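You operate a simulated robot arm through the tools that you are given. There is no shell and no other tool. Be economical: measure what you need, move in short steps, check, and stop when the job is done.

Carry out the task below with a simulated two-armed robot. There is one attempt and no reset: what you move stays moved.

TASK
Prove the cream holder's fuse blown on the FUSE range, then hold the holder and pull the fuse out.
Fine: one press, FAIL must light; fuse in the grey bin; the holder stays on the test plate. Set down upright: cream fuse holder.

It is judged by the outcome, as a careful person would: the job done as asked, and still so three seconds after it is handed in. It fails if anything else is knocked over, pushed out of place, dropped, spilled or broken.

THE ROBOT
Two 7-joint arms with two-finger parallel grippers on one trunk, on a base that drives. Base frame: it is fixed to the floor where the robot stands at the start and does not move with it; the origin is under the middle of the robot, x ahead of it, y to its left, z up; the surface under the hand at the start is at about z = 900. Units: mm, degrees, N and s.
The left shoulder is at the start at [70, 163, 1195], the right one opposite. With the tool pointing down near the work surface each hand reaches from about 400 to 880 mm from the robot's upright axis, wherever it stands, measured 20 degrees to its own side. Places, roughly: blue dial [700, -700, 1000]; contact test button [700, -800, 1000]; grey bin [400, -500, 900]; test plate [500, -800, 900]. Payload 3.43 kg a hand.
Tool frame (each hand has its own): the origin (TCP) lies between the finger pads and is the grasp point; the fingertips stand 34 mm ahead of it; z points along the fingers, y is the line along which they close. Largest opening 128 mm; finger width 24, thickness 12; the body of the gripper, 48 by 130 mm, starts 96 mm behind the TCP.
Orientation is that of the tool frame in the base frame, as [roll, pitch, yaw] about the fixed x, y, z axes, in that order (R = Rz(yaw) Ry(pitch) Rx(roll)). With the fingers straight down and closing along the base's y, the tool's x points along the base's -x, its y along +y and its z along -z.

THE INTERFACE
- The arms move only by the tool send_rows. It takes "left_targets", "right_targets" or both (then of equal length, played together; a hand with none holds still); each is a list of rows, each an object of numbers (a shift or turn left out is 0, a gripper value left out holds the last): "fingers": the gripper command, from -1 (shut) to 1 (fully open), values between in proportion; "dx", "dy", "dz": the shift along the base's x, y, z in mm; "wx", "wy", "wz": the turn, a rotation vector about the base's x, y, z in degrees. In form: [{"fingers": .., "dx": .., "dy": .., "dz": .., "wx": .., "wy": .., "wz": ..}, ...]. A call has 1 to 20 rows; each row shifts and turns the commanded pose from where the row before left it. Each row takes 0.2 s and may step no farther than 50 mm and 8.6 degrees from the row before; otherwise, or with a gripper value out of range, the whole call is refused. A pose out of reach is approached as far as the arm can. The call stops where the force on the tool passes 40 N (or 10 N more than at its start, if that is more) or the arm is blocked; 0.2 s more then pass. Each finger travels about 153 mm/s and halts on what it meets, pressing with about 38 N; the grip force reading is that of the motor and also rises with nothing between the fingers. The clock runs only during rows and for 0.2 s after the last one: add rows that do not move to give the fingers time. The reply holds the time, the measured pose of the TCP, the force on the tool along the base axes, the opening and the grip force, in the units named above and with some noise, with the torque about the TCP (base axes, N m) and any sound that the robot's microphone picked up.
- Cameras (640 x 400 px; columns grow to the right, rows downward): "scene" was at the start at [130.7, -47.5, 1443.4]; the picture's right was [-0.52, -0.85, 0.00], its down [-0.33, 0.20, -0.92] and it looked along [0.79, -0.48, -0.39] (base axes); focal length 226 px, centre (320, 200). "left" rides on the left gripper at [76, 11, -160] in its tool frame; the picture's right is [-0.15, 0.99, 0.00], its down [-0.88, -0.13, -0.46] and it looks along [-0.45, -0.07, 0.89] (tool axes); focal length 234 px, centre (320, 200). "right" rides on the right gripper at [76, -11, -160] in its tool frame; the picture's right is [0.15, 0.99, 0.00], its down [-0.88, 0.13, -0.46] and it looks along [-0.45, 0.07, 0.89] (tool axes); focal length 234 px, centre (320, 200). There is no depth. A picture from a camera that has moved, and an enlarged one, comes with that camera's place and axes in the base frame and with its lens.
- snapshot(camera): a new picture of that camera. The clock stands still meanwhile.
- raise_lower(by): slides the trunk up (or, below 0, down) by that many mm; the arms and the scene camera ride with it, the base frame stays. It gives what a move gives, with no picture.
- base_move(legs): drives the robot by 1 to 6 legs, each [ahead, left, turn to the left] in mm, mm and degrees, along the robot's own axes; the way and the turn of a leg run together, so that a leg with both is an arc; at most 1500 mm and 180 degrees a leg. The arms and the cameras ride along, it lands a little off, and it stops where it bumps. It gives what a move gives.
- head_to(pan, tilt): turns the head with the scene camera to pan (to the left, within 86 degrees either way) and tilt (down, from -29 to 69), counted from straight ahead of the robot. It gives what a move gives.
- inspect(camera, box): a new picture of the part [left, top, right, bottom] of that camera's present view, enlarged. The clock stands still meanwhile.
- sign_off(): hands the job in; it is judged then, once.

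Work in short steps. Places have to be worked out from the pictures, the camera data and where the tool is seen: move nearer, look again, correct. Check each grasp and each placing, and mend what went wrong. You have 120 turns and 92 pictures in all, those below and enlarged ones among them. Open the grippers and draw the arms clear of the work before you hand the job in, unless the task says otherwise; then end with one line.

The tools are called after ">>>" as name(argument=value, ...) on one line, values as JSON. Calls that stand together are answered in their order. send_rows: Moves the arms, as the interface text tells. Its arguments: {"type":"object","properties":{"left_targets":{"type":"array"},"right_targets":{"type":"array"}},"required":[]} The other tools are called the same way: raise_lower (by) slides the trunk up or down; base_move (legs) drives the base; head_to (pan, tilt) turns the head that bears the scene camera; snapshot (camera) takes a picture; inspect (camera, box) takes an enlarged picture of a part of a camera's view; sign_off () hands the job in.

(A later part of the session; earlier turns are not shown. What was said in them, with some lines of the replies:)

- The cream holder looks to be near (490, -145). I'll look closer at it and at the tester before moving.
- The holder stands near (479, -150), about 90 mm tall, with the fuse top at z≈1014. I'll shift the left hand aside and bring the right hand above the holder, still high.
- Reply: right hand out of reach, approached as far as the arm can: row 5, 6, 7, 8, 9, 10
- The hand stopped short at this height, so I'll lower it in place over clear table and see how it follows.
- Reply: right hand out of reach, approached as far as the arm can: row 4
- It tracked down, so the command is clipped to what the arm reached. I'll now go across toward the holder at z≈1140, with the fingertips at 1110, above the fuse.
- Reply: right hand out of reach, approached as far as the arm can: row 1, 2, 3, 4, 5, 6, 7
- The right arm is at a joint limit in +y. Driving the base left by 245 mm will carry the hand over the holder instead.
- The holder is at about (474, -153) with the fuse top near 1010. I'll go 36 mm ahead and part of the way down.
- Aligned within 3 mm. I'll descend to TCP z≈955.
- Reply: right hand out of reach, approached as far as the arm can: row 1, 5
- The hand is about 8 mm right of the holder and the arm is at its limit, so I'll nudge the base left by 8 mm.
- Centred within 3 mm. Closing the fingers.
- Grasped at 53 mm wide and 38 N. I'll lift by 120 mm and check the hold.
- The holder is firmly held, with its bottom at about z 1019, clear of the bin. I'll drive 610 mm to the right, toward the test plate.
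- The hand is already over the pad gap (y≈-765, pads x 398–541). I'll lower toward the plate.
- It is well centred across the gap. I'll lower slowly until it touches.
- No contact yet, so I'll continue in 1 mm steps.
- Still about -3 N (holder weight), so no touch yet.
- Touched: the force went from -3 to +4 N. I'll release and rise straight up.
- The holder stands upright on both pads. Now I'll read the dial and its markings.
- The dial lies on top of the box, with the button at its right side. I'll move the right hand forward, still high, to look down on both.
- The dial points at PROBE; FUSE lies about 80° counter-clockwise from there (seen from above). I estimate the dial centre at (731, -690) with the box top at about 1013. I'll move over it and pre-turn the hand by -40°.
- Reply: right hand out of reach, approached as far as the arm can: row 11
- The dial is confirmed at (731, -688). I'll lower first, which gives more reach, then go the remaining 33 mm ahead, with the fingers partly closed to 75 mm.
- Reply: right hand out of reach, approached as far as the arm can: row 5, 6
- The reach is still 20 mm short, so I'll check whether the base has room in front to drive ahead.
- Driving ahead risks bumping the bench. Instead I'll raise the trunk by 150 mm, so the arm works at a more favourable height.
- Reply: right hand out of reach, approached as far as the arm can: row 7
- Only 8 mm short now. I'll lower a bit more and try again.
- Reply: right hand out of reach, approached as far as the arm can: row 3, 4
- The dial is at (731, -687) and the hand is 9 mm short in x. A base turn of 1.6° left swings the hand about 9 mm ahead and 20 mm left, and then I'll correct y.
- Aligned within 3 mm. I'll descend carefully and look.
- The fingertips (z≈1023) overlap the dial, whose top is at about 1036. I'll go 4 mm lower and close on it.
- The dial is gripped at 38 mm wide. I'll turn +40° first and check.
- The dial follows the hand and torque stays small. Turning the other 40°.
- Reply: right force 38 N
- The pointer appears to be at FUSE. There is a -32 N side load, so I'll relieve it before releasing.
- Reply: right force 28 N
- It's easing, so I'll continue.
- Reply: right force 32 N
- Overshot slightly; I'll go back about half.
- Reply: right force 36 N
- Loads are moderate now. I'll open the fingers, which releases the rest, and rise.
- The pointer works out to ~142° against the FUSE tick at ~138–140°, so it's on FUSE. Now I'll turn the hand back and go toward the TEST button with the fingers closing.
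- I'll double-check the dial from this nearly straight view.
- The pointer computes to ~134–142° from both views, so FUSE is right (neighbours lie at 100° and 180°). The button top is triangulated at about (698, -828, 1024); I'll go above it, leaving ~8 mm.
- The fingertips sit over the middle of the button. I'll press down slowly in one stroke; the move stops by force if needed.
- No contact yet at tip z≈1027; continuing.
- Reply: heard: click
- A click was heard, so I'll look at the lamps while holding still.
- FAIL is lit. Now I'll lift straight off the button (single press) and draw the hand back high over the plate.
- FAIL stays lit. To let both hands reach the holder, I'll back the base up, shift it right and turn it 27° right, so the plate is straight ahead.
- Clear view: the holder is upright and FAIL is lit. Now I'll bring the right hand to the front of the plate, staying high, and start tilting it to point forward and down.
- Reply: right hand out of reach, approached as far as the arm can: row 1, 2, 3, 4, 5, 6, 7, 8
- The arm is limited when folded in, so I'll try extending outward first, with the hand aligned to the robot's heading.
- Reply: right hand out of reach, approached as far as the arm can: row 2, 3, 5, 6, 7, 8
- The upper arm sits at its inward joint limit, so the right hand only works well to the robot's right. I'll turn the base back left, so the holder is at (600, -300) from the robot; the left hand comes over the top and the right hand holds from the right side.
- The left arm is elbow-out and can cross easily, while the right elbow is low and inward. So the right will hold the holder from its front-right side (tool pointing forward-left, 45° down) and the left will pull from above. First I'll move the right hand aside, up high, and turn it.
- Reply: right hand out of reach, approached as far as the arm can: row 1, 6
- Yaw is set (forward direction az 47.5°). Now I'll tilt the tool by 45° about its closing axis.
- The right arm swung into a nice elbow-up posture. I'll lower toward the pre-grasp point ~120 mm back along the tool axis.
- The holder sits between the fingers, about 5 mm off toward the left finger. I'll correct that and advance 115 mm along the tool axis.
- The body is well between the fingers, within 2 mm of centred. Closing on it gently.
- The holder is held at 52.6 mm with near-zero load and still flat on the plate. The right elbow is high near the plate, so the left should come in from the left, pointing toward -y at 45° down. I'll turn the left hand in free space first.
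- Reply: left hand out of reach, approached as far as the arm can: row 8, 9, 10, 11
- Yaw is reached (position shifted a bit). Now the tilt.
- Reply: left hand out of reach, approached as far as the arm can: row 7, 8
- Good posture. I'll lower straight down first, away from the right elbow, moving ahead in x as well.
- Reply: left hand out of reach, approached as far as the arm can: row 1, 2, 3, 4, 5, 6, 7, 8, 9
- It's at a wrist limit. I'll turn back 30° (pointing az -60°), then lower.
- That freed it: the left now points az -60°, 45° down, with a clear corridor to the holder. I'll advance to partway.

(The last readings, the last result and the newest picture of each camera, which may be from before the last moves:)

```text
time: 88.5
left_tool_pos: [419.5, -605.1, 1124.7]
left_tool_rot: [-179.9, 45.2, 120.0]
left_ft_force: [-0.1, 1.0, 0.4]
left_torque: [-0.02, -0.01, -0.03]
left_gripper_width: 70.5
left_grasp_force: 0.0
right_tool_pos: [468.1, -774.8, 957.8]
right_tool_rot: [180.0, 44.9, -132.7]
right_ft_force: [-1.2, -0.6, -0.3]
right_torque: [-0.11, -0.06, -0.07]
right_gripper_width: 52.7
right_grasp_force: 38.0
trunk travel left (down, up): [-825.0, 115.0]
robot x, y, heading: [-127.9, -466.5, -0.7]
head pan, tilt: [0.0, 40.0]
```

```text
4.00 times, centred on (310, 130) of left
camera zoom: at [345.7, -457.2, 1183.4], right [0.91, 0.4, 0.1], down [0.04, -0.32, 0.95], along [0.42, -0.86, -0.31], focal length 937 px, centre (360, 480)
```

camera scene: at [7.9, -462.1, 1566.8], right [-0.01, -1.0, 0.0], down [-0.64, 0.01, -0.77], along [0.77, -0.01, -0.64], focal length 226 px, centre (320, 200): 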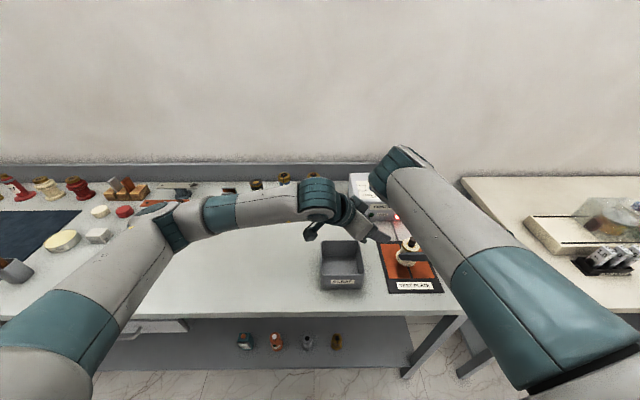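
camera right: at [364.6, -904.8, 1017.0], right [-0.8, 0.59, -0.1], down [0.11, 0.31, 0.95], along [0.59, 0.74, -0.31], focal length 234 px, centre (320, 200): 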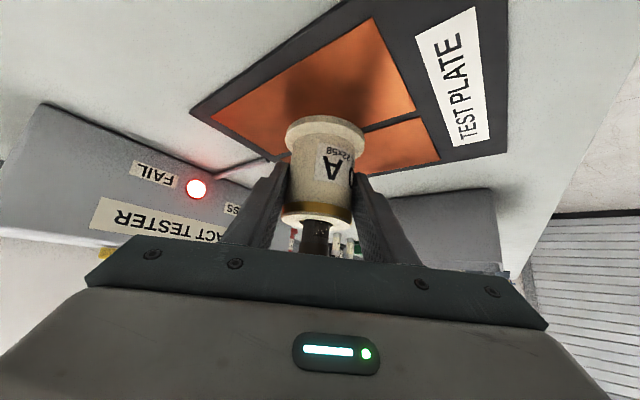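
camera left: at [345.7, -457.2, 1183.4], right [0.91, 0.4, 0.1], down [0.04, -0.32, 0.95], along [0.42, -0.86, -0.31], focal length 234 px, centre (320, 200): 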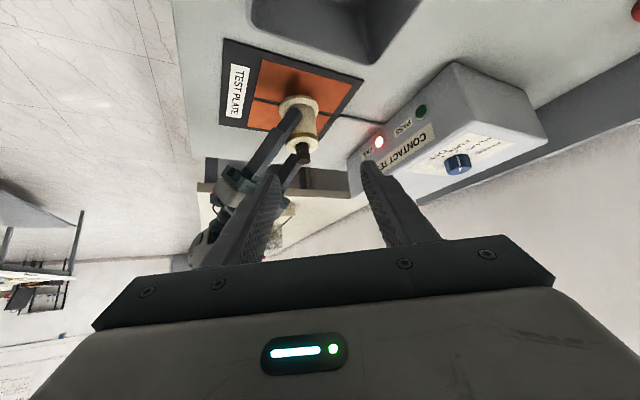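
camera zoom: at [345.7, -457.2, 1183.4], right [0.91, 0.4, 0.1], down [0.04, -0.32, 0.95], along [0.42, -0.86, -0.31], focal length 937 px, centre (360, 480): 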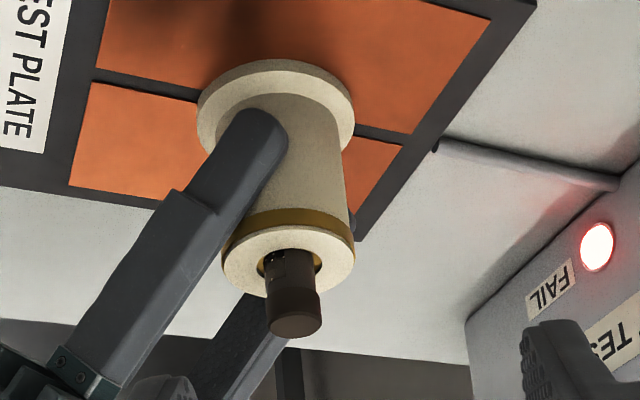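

This triangulates well: holder axis at (473, -763), fuse top z≈1008, cap top z≈980. The target TCP is (466, -751, 1018); I'll go to 80 mm short of it along the tool axis with the fingers at 42 mm.

>>> send_rows(left_targets=[{"dx": 4, "dy": -20, "dz": -10, "fingers": -0.34}, {"dx": 4, "dy": -20, "dz": -10}, {"dx": 4, "dy": -20, "dz": -10}, {"dx": 4, "dy": -20, "dz": -10}, {"dx": 3, "dy": -18, "dz": -10}, {}])

>>> snapshot(camera="left")

>>> snapshot(camera="scene")

```text
time: 89.8
left_tool_pos: [435.2, -705.1, 1074.6]
left_tool_rot: [180.0, 45.1, 120.0]
left_ft_force: [-0.1, 0.2, 0.2]
left_torque: [0.0, 0.02, -0.02]
left_gripper_width: 42.1
left_grasp_force: 0.0
right_tool_pos: [468.3, -774.8, 957.5]
right_tool_rot: [180.0, 45.0, -132.7]
right_ft_force: [-0.3, -0.1, 1.0]
right_torque: [-0.14, -0.09, -0.03]
right_gripper_width: 52.6
right_grasp_force: 37.6
trunk travel left (down, up): [-825.0, 115.0]
robot x, y, heading: [-127.9, -461.2, -0.8]
head pan, tilt: [0.0, 40.0]
```

```text
29 pictures are left
camera left: at [361.9, -556.9, 1134.1], right [0.91, 0.4, 0.1], down [0.04, -0.32, 0.95], along [0.42, -0.86, -0.31], focal length 234 px, centre (320, 200)
```

left: 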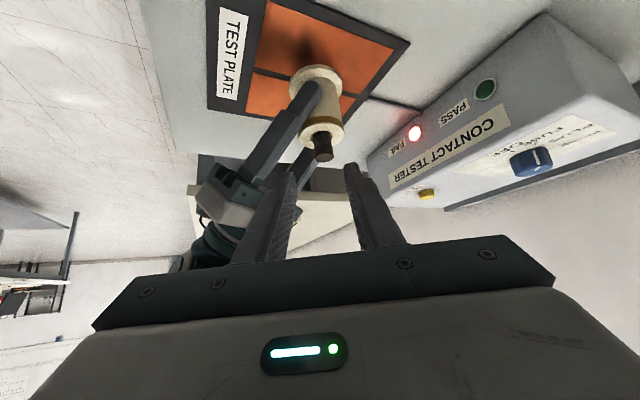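

```text
28 pictures are left
camera scene: at [7.9, -462.4, 1566.8], right [-0.01, -1.0, 0.0], down [-0.64, 0.01, -0.77], along [0.77, -0.01, -0.64], focal length 226 px, centre (320, 200)
```

scene: 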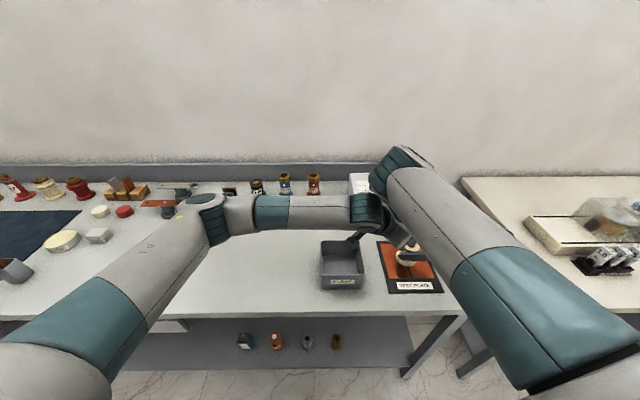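

The fuse sits midway between the open fingertips. I'll advance the last stretch along the tool axis in small steps.

>>> send_rows(left_targets=[{"dx": 6, "dy": -9, "dz": -11}, {"dx": 6, "dy": -9, "dz": -11}, {"dx": 6, "dy": -9, "dz": -11}, {"dx": 6, "dy": -9, "dz": -11}, {}])

>>> snapshot(camera="left")

>>> snapshot(camera="right")

```text
time: 91.0
left_tool_pos: [458.5, -742.1, 1030.1]
left_tool_rot: [179.9, 45.1, 120.1]
left_ft_force: [-0.7, 1.1, 0.5]
left_torque: [0.0, 0.0, 0.03]
left_gripper_width: 42.2
left_grasp_force: 0.0
right_tool_pos: [467.7, -775.6, 959.6]
right_tool_rot: [179.9, 45.0, -132.7]
right_ft_force: [-0.4, 0.1, 0.3]
right_torque: [-0.09, -0.04, 0.01]
right_gripper_width: 52.9
right_grasp_force: 38.4
trunk travel left (down, up): [-825.0, 115.0]
robot x, y, heading: [-129.2, -463.3, -0.6]
head pan, tilt: [0.0, 40.0]
```

```text
27 pictures are left
camera left: at [385.7, -593.2, 1090.1], right [0.91, 0.4, 0.1], down [0.04, -0.32, 0.95], along [0.42, -0.86, -0.31], focal length 234 px, centre (320, 200)
```

left: 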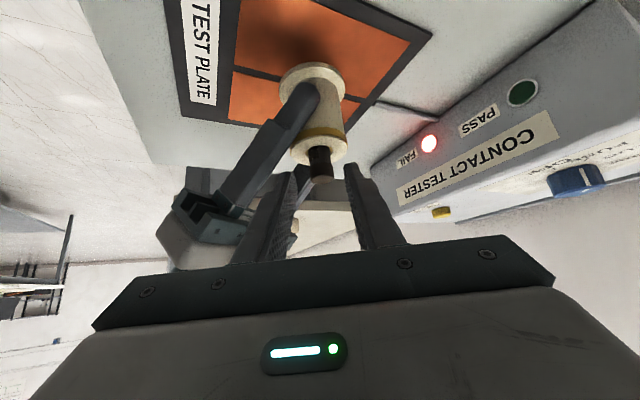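

```text
26 pictures are left
camera right: at [364.6, -904.9, 1017.0], right [-0.8, 0.59, -0.1], down [0.11, 0.31, 0.94], along [0.59, 0.74, -0.31], focal length 234 px, centre (320, 200)
```

right: 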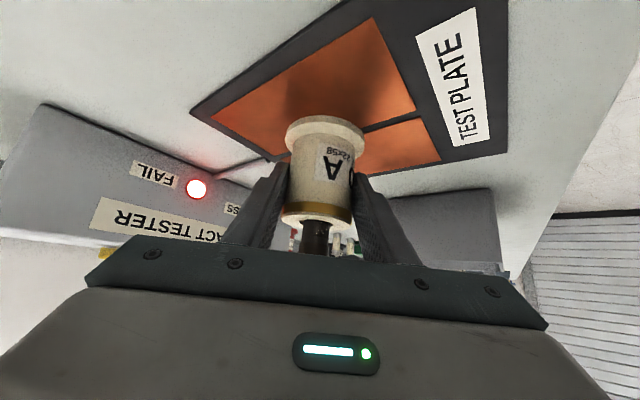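

Centred within a couple of mm. Making the last small advance to TCP ≈(464, -749, 1017).

>>> send_rows(left_targets=[{"dx": 3, "dy": -3.5, "dz": -6}, {"dx": 3, "dy": -3.5, "dz": -6}, {}])

>>> inspect(camera="left", box=[250, 60, 410, 220])

>>> inspect(camera="scene", box=[350, 200, 450, 280])

```text
time: 91.8
left_tool_pos: [465.2, -747.6, 1018.8]
left_tool_rot: [-180.0, 45.0, 119.8]
left_ft_force: [-1.0, -1.2, 0.3]
left_torque: [-0.02, -0.02, 0.02]
left_gripper_width: 42.1
left_grasp_force: 0.1
right_tool_pos: [467.6, -773.6, 957.9]
right_tool_rot: [179.7, 45.0, -132.7]
right_ft_force: [0.7, -0.4, -0.2]
right_torque: [-0.07, -0.1, -0.03]
right_gripper_width: 52.6
right_grasp_force: 37.6
trunk travel left (down, up): [-825.0, 115.0]
robot x, y, heading: [-131.2, -463.1, -0.7]
head pan, tilt: [0.0, 40.0]
```

```text
2.50 times, centred on (330, 140) of left
camera zoom: at [392.3, -599.0, 1078.5], right [0.91, 0.4, 0.1], down [0.04, -0.32, 0.95], along [0.42, -0.86, -0.31], focal length 585 px, centre (295, 350)
```

zoom: 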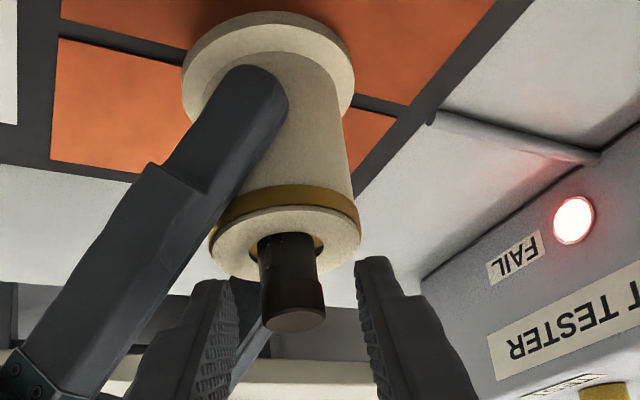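

```text
5.00 times, centred on (400, 240) of scene
camera zoom: at [7.8, -462.8, 1566.8], right [-0.01, -1.0, 0.0], down [-0.64, 0.01, -0.77], along [0.77, -0.01, -0.64], focal length 1130 px, centre (-80, 0)
```

zoom: 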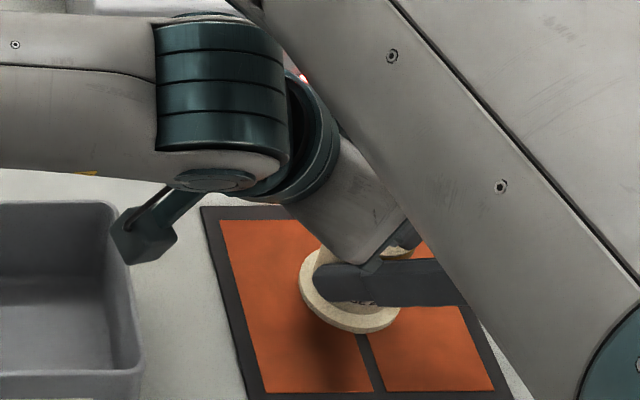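

The fuse lies between the tips with both sides clear. Closing the left fingers on it.

>>> send_rows(left_targets=[{"fingers": -0.5}, {"fingers": -0.6}, {"fingers": -0.7}, {"fingers": -1}, {}, {}])

>>> inspect(camera="left", box=[250, 60, 410, 220])

```text
time: 93.2
left_tool_pos: [465.5, -748.9, 1019.5]
left_tool_rot: [-180.0, 45.0, 120.0]
left_ft_force: [0.1, 0.6, 0.0]
left_torque: [-0.03, -0.01, -0.02]
left_gripper_width: 20.7
left_grasp_force: 37.8
right_tool_pos: [467.5, -774.5, 958.4]
right_tool_rot: [179.8, 45.0, -132.8]
right_ft_force: [0.1, -0.2, 0.2]
right_torque: [-0.11, -0.13, 0.02]
right_gripper_width: 52.7
right_grasp_force: 38.1
trunk travel left (down, up): [-825.0, 115.0]
robot x, y, heading: [-126.0, -461.1, -0.8]
head pan, tilt: [0.0, 40.0]
```

```text
2.50 times, centred on (330, 140) of left
camera zoom: at [392.2, -599.0, 1078.6], right [0.91, 0.4, 0.1], down [0.04, -0.32, 0.95], along [0.42, -0.86, -0.31], focal length 585 px, centre (295, 350)
```

zoom: 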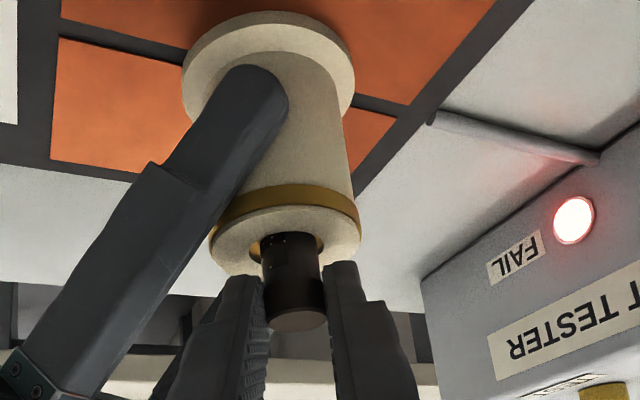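

Fuse gripped at 20.7 mm. I'll pull straight up slowly while the right holds.

>>> send_rows(left_targets=[{"dz": 2}, {"dz": 2}, {"dz": 2}, {"dz": 2}, {"dz": 2}, {}])

```text
time: 94.7
left_tool_pos: [465.3, -747.2, 1028.3]
left_tool_rot: [-179.9, 45.0, 120.0]
left_ft_force: [0.0, 0.5, -0.4]
left_torque: [0.0, 0.04, -0.01]
left_gripper_width: 20.6
left_grasp_force: 38.1
right_tool_pos: [468.6, -775.6, 957.8]
right_tool_rot: [179.8, 44.9, -132.8]
right_ft_force: [0.3, -0.8, 0.6]
right_torque: [-0.1, -0.08, -0.01]
right_gripper_width: 52.9
right_grasp_force: 37.3
trunk travel left (down, up): [-825.0, 115.0]
robot x, y, heading: [-128.9, -459.3, -0.6]
head pan, tilt: [0.0, 40.0]
```

>>> inspect(camera="left", box=[250, 60, 410, 220])

```text
2.50 times, centred on (330, 140) of left
camera zoom: at [392.5, -598.8, 1087.8], right [0.91, 0.4, 0.1], down [0.04, -0.32, 0.95], along [0.42, -0.86, -0.31], focal length 585 px, centre (295, 350)
```

zoom: 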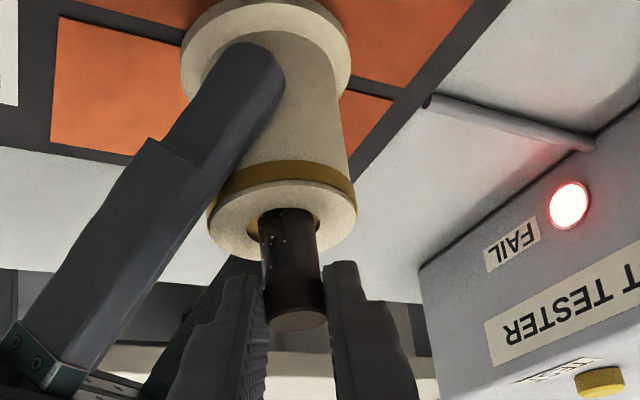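

The fuse moves with the hand and the holder stays down. I'll continue up another 70 mm.

>>> send_rows(left_targets=[{"dz": 3}, {"dz": 4}, {"dz": 4}, {"dz": 5}, {"dz": 6}, {"dz": 8}, {"dz": 10}, {"dz": 15}, {"dz": 15}, {}])

>>> snapshot(camera="left")

>>> snapshot(camera="right")

```text
time: 97.0
left_tool_pos: [461.4, -731.3, 1061.9]
left_tool_rot: [179.5, 42.0, 119.8]
left_ft_force: [-0.3, 0.6, 0.7]
left_torque: [0.01, -0.01, -0.02]
left_gripper_width: 20.6
left_grasp_force: 38.6
right_tool_pos: [475.5, -775.6, 969.2]
right_tool_rot: [-178.8, 45.7, -131.8]
right_ft_force: [1.4, -0.8, -3.5]
right_torque: [-0.04, 0.02, 0.01]
right_gripper_width: 52.7
right_grasp_force: 37.7
trunk travel left (down, up): [-825.0, 115.0]
robot x, y, heading: [-127.3, -462.3, -0.8]
head pan, tilt: [0.0, 40.0]
stopped in row 10 (left hand): the arm was blocked; the commanded pose is now the measured one
```

```text
21 pictures are left
camera left: at [389.3, -586.2, 1130.5], right [0.91, 0.4, 0.1], down [0.06, -0.37, 0.93], along [0.41, -0.84, -0.36], focal length 234 px, centre (320, 200)
```

left: 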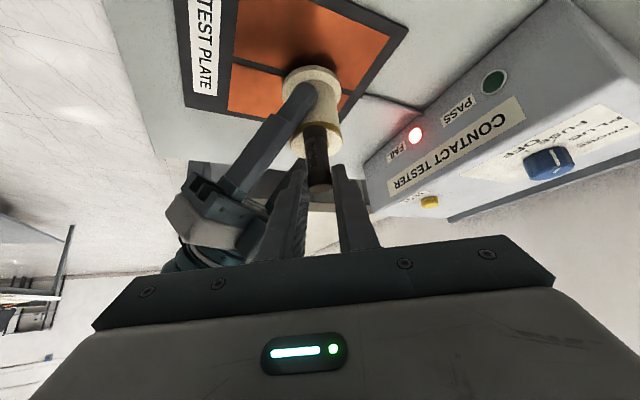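

```text
20 pictures are left
camera right: at [370.9, -906.4, 1026.1], right [-0.79, 0.6, -0.12], down [0.09, 0.31, 0.95], along [0.6, 0.74, -0.3], focal length 234 px, centre (320, 200)
```

right: 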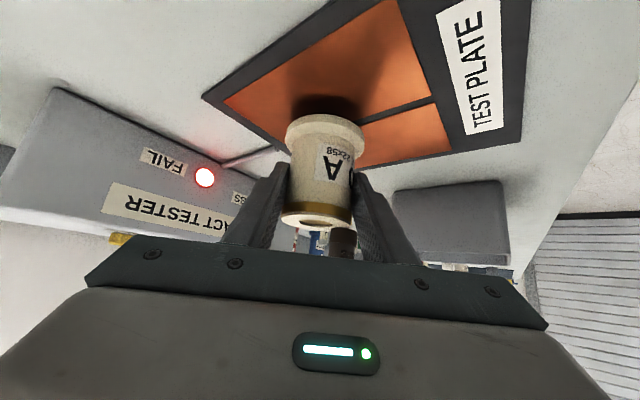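

The left arm bumped the right arm while rising, and the right hand (with holder) lifted ~11 mm. I'll check whether the fuse is completely out.

>>> inspect(camera="right", box=[250, 160, 410, 270])

>>> inspect(camera="left", box=[250, 60, 410, 200])

>>> snapshot(camera="scene")

```text
3.64 times, centred on (330, 215) of right
camera zoom: at [370.9, -906.4, 1026.1], right [-0.79, 0.6, -0.12], down [0.09, 0.31, 0.95], along [0.6, 0.74, -0.3], focal length 852 px, centre (284, 146)
```

zoom: 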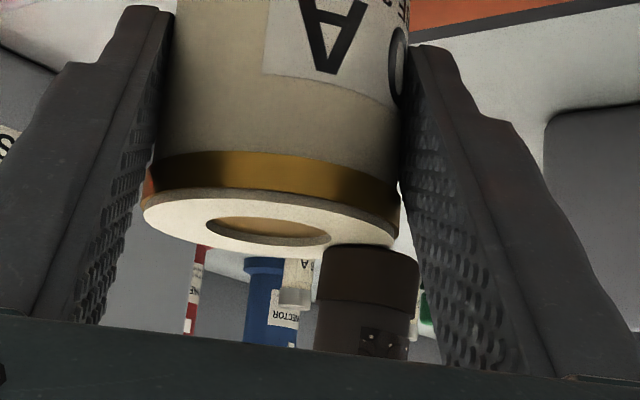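

```text
2.86 times, centred on (330, 130) of left
camera zoom: at [389.3, -586.2, 1130.5], right [0.91, 0.4, 0.1], down [0.06, -0.37, 0.93], along [0.41, -0.84, -0.36], focal length 669 px, centre (291, 400)
```

zoom: 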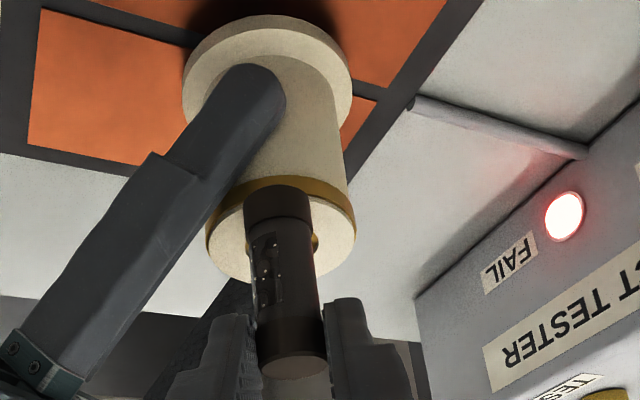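

```text
17 pictures are left
camera scene: at [8.0, -462.8, 1566.8], right [-0.01, -1.0, 0.0], down [-0.64, 0.01, -0.77], along [0.77, -0.01, -0.64], focal length 226 px, centre (320, 200)
```

scene: 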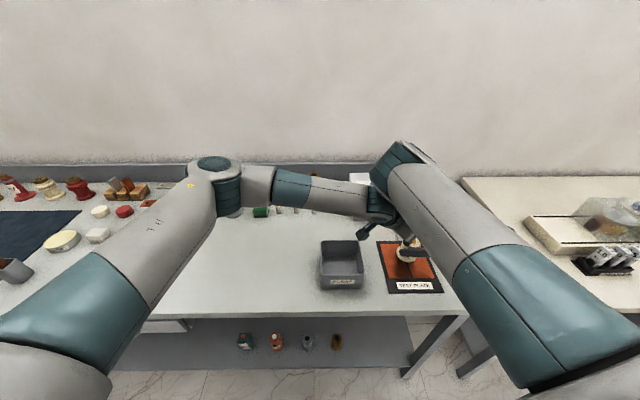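

The fuse is fully out, hanging beside the cap; the left wrist sits under the right elbow. I'll move the left hand level in +y, out from under it.

>>> send_rows(left_targets=[{"dy": 5}, {"dy": 8}, {"dy": 12}, {"dy": 15}, {"dy": 20}, {"dy": 20}, {"dy": 20}, {}])

```text
time: 98.8
left_tool_pos: [461.1, -633.4, 1062.5]
left_tool_rot: [179.5, 41.8, 119.8]
left_ft_force: [-0.7, 0.3, -0.2]
left_torque: [0.02, -0.02, 0.0]
left_gripper_width: 20.7
left_grasp_force: 37.7
right_tool_pos: [476.5, -777.7, 968.8]
right_tool_rot: [-178.9, 45.8, -131.8]
right_ft_force: [0.1, 0.4, -2.6]
right_torque: [-0.02, 0.02, 0.03]
right_gripper_width: 52.8
right_grasp_force: 38.3
trunk travel left (down, up): [-825.0, 115.0]
robot x, y, heading: [-125.0, -458.5, -0.6]
head pan, tilt: [0.0, 40.0]
```

The left is clear and still holding the fuse. Now I'll restore the right hand's small tilt and lower the holder back toward the plate.

>>> send_rows(right_targets=[{"dx": -4, "dy": 1, "wy": 0.6}, {"dx": -4, "dy": 1.5, "wy": 0.6}, {"dz": -4}, {"dz": -3}, {}])

```text
time: 100.0
left_tool_pos: [461.1, -633.3, 1063.0]
left_tool_rot: [179.6, 42.0, 119.8]
left_ft_force: [-0.3, 1.1, -0.9]
left_torque: [0.0, 0.02, 0.05]
left_gripper_width: 20.6
left_grasp_force: 37.7
right_tool_pos: [467.4, -775.4, 962.4]
right_tool_rot: [179.9, 44.9, -132.7]
right_ft_force: [0.1, -0.1, -2.7]
right_torque: [-0.01, 0.02, 0.02]
right_gripper_width: 52.8
right_grasp_force: 37.8
trunk travel left (down, up): [-825.0, 115.0]
robot x, y, heading: [-128.1, -463.8, -0.6]
head pan, tilt: [0.0, 40.0]
```

Pose restored, 4 mm to go; lowering in 1 mm steps.

>>> send_rows(right_targets=[{"dz": -1}, {"dz": -1}, {"dz": -1}, {}])

```text
time: 101.0
left_tool_pos: [460.7, -632.5, 1063.1]
left_tool_rot: [179.4, 41.9, 119.8]
left_ft_force: [0.3, 0.4, -0.1]
left_torque: [-0.02, 0.02, -0.01]
left_gripper_width: 20.7
left_grasp_force: 38.7
right_tool_pos: [468.6, -774.9, 958.3]
right_tool_rot: [179.9, 45.0, -132.8]
right_ft_force: [-0.3, 0.6, -3.2]
right_torque: [0.01, 0.01, 0.0]
right_gripper_width: 52.9
right_grasp_force: 38.3
trunk travel left (down, up): [-825.0, 115.0]
robot x, y, heading: [-128.3, -458.8, -0.8]
head pan, tilt: [0.0, 40.0]
```

>>> send_rows(right_targets=[{"dz": -1}, {"dz": -0.7}, {}])

```text
time: 101.8
left_tool_pos: [460.5, -632.2, 1063.0]
left_tool_rot: [179.4, 42.1, 119.9]
left_ft_force: [0.9, -0.7, -0.9]
left_torque: [0.02, 0.04, 0.0]
left_gripper_width: 20.5
left_grasp_force: 38.2
right_tool_pos: [468.4, -774.3, 957.3]
right_tool_rot: [179.9, 45.0, -132.6]
right_ft_force: [1.8, -2.7, 6.0]
right_torque: [-0.08, -0.01, 0.02]
right_gripper_width: 53.0
right_grasp_force: 37.8
trunk travel left (down, up): [-825.0, 115.0]
robot x, y, heading: [-130.5, -460.7, -0.5]
head pan, tilt: [0.0, 40.0]
```

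It touches the plate. I'll open gently and withdraw back along the tool axis.

>>> send_rows(right_targets=[{"fingers": -0.15}, {"fingers": 0}, {"fingers": 0.3}, {"fingers": 0.7}, {}, {"dx": -7.8, "dy": -8.5, "dz": 11.6}, {"dx": -7.8, "dy": -8.5, "dz": 11.6}, {"dx": -7.8, "dy": -8.5, "dz": 11.6}, {"dx": -7.8, "dy": -8.5, "dz": 11.6}, {"dx": -7.8, "dy": -8.5, "dz": 11.6}, {"dx": -7.8, "dy": -8.5, "dz": 11.6}, {"dx": -7.8, "dy": -8.5, "dz": 11.6}, {"dx": -7.8, "dy": -8.5, "dz": 11.6}, {}])

>>> snapshot(camera="right")

```text
time: 104.8
left_tool_pos: [461.0, -633.3, 1063.1]
left_tool_rot: [179.5, 41.9, 119.8]
left_ft_force: [-0.2, 0.1, -0.3]
left_torque: [-0.03, 0.01, 0.0]
left_gripper_width: 20.4
left_grasp_force: 38.1
right_tool_pos: [404.5, -841.5, 1050.2]
right_tool_rot: [179.8, 44.9, -132.8]
right_ft_force: [-0.4, -0.3, 0.2]
right_torque: [0.01, -0.01, 0.01]
right_gripper_width: 108.8
right_grasp_force: 0.1
trunk travel left (down, up): [-825.0, 115.0]
robot x, y, heading: [-130.2, -464.1, -0.7]
head pan, tilt: [0.0, 40.0]
```

```text
16 pictures are left
camera right: at [301.2, -971.5, 1109.5], right [-0.8, 0.59, -0.1], down [0.11, 0.31, 0.94], along [0.59, 0.74, -0.31], focal length 234 px, centre (320, 200)
```

right: 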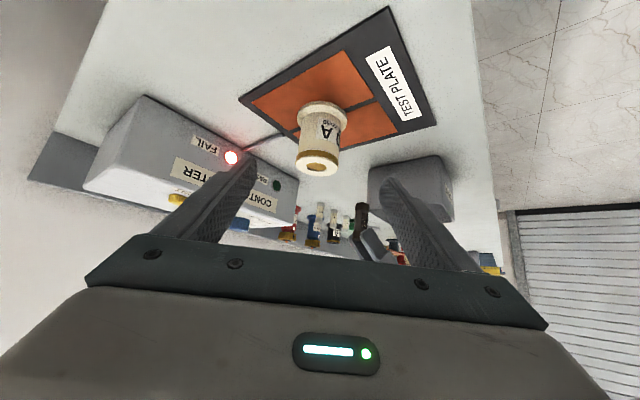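

The holder stands upright across both pads with its socket empty. Now I'll carry the fuse up and over the grey bin with the left hand.

>>> send_rows(left_targets=[{"dz": 10, "dy": 8}, {"dz": 10, "dy": 8}, {"dz": 15, "dy": 10}, {"dy": 20, "dx": -7}, {"dy": 20, "dx": -8}, {"dy": 20, "dx": -8}, {"dy": 20, "dx": -8}, {"dy": 9}, {}])

>>> snapshot(camera="scene")

>>> snapshot(camera="left")

```text
time: 106.8
left_tool_pos: [429.1, -517.3, 1098.5]
left_tool_rot: [179.4, 42.0, 119.8]
left_ft_force: [0.3, 0.3, 0.6]
left_torque: [-0.02, 0.02, 0.0]
left_gripper_width: 20.7
left_grasp_force: 38.2
right_tool_pos: [404.1, -843.3, 1050.7]
right_tool_rot: [179.9, 44.9, -132.9]
right_ft_force: [-0.2, 0.3, -0.3]
right_torque: [0.01, 0.05, -0.02]
right_gripper_width: 108.8
right_grasp_force: 0.1
trunk travel left (down, up): [-825.0, 115.0]
robot x, y, heading: [-130.0, -457.0, -0.5]
head pan, tilt: [0.0, 40.0]
```

```text
15 pictures are left
camera scene: at [7.9, -463.3, 1566.8], right [-0.01, -1.0, 0.0], down [-0.64, 0.01, -0.77], along [0.77, -0.01, -0.64], focal length 226 px, centre (320, 200)
```

scene: 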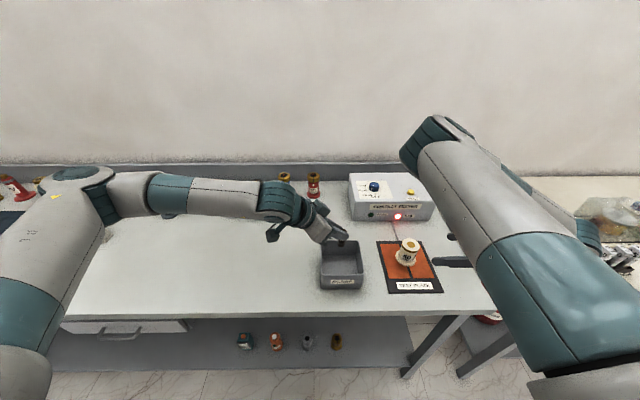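

```text
14 pictures are left
camera left: at [357.6, -371.6, 1166.2], right [0.91, 0.4, 0.1], down [0.06, -0.37, 0.93], along [0.41, -0.84, -0.36], focal length 234 px, centre (320, 200)
```

left: 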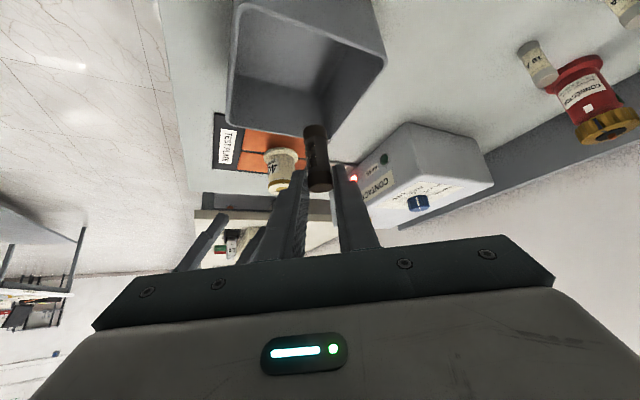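

The fuse is over the bin (bin ≈ x 365–495, y -600..-475). I'll centre it and lower into the bin, then release.

>>> send_rows(left_targets=[{"dx": -4, "dy": -8, "dz": -15}, {"dz": -20}, {"dz": -20}, {"dz": -20}, {"dz": -15}, {"dz": -8}, {}])

>>> inspect(camera="scene", box=[270, 200, 430, 310])

```text
time: 108.5
left_tool_pos: [429.3, -524.8, 999.4]
left_tool_rot: [179.6, 42.0, 119.8]
left_ft_force: [0.0, 0.1, -1.1]
left_torque: [0.01, 0.03, 0.0]
left_gripper_width: 20.6
left_grasp_force: 37.7
right_tool_pos: [405.4, -842.2, 1050.0]
right_tool_rot: [179.9, 45.1, -132.9]
right_ft_force: [0.6, -0.5, -0.3]
right_torque: [-0.02, 0.0, 0.03]
right_gripper_width: 108.9
right_grasp_force: 0.0
trunk travel left (down, up): [-825.0, 115.0]
robot x, y, heading: [-130.6, -464.7, -0.7]
head pan, tilt: [0.0, 40.0]
```

```text
3.64 times, centred on (350, 255) of scene
camera zoom: at [7.8, -462.8, 1566.8], right [-0.01, -1.0, 0.0], down [-0.64, 0.01, -0.77], along [0.77, -0.01, -0.64], focal length 822 px, centre (211, 0)
```

zoom: 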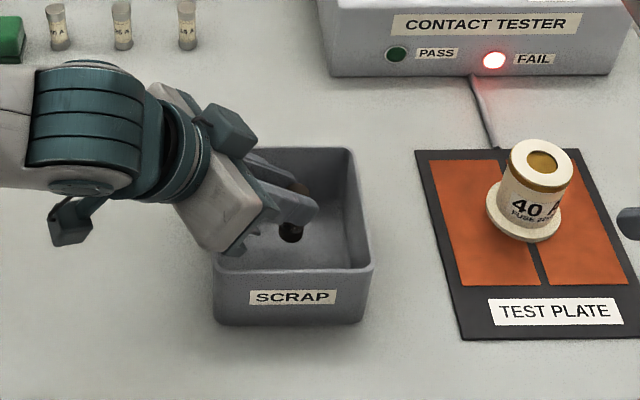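

The fuse is inside the SCRAP bin. Releasing, then rising straight up.

>>> send_rows(left_targets=[{"fingers": -0.5}, {"fingers": -0.2}, {}, {}, {"dz": 15}, {"dz": 25}, {"dz": 30}, {"dz": 30}, {"dz": 30, "dy": 20}, {"dz": 20, "dy": 30}, {"dy": 30}, {"dy": 30}, {}])

>>> inspect(camera="scene", box=[270, 200, 430, 310])

```text
time: 111.2
left_tool_pos: [425.5, -416.4, 1152.3]
left_tool_rot: [179.5, 42.0, 119.7]
left_ft_force: [0.1, -1.3, -0.1]
left_torque: [0.04, 0.04, -0.02]
left_gripper_width: 51.3
left_grasp_force: 0.0
right_tool_pos: [403.8, -841.8, 1050.8]
right_tool_rot: [179.8, 45.0, -132.8]
right_ft_force: [0.1, 0.5, 1.0]
right_torque: [0.02, 0.03, 0.01]
right_gripper_width: 108.8
right_grasp_force: 0.0
trunk travel left (down, up): [-825.0, 115.0]
robot x, y, heading: [-129.6, -458.5, -0.9]
head pan, tilt: [0.0, 40.0]
```

```text
3.64 times, centred on (350, 255) of scene
camera zoom: at [8.0, -463.6, 1566.8], right [-0.01, -1.0, 0.0], down [-0.64, 0.01, -0.77], along [0.77, -0.01, -0.64], focal length 822 px, centre (211, 0)
```

zoom: 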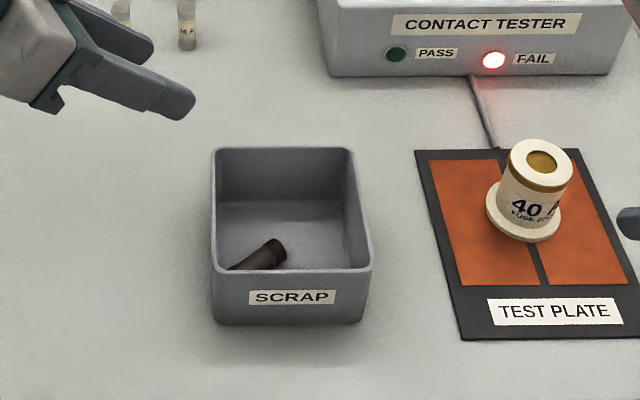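

The fuse lies in the bin and the holder stands on the plate. Drawing both arms clear upward.

>>> send_rows(left_targets=[{"dz": 25}, {"dz": 25}, {"dz": 25}, {"dz": 25}, {"dz": 25}, {}], right_targets=[{"dx": -8, "dy": -8, "dz": 20}, {"dx": -8, "dy": -8, "dz": 25}, {"dz": 30}, {"dz": 30}, {"dz": 30}, {}])

>>> snapshot(camera="scene")

```text
time: 112.7
left_tool_pos: [426.5, -415.6, 1277.6]
left_tool_rot: [179.4, 41.9, 119.8]
left_ft_force: [-0.4, 0.4, -0.2]
left_torque: [-0.02, 0.01, -0.02]
left_gripper_width: 51.1
left_grasp_force: 0.0
right_tool_pos: [388.8, -856.0, 1186.1]
right_tool_rot: [179.8, 44.8, -132.9]
right_ft_force: [0.3, 0.3, 0.0]
right_torque: [0.0, -0.01, -0.01]
right_gripper_width: 108.9
right_grasp_force: 0.1
trunk travel left (down, up): [-825.0, 115.0]
robot x, y, heading: [-128.9, -462.4, -0.7]
head pan, tilt: [0.0, 40.0]
```

```text
11 pictures are left
camera scene: at [8.4, -462.4, 1566.7], right [-0.01, -1.0, 0.0], down [-0.64, 0.01, -0.77], along [0.77, -0.01, -0.64], focal length 226 px, centre (320, 200)
```

scene: 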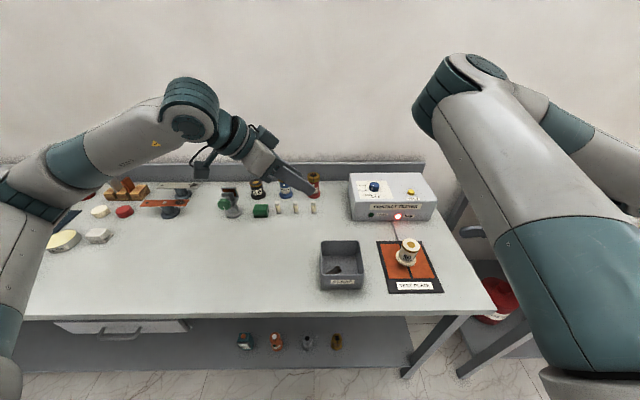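

Everything is in place: FAIL is lit, the fuse is in the grey bin, the empty holder is upright on the test plate, and both arms are clear with open grippers. Handing in.

>>> send_rows(left_targets=[{"fingers": 0.5}, {}])

>>> sign_off()

```text
time: 113.2
left_tool_pos: [425.1, -415.6, 1276.8]
left_tool_rot: [179.5, 42.0, 119.8]
left_ft_force: [-0.5, -0.9, -0.7]
left_torque: [0.0, 0.01, 0.03]
left_gripper_width: 95.8
left_grasp_force: 0.1
right_tool_pos: [389.0, -856.2, 1185.2]
right_tool_rot: [179.9, 44.9, -132.8]
right_ft_force: [-0.2, 0.1, 0.6]
right_torque: [0.0, -0.01, 0.0]
right_gripper_width: 108.7
right_grasp_force: 0.2
trunk travel left (down, up): [-825.0, 115.0]
robot x, y, heading: [-128.5, -463.1, -0.6]
head pan, tilt: [0.0, 40.0]
```

```text
The job is handed in.
```

The cream holder's fuse was proved blown on the FUSE range with one press (FAIL lit) and is now in the grey bin; the holder stands upright on the test plate, though my arms touched during the pull and lifted it about 11 mm before I set it back down.
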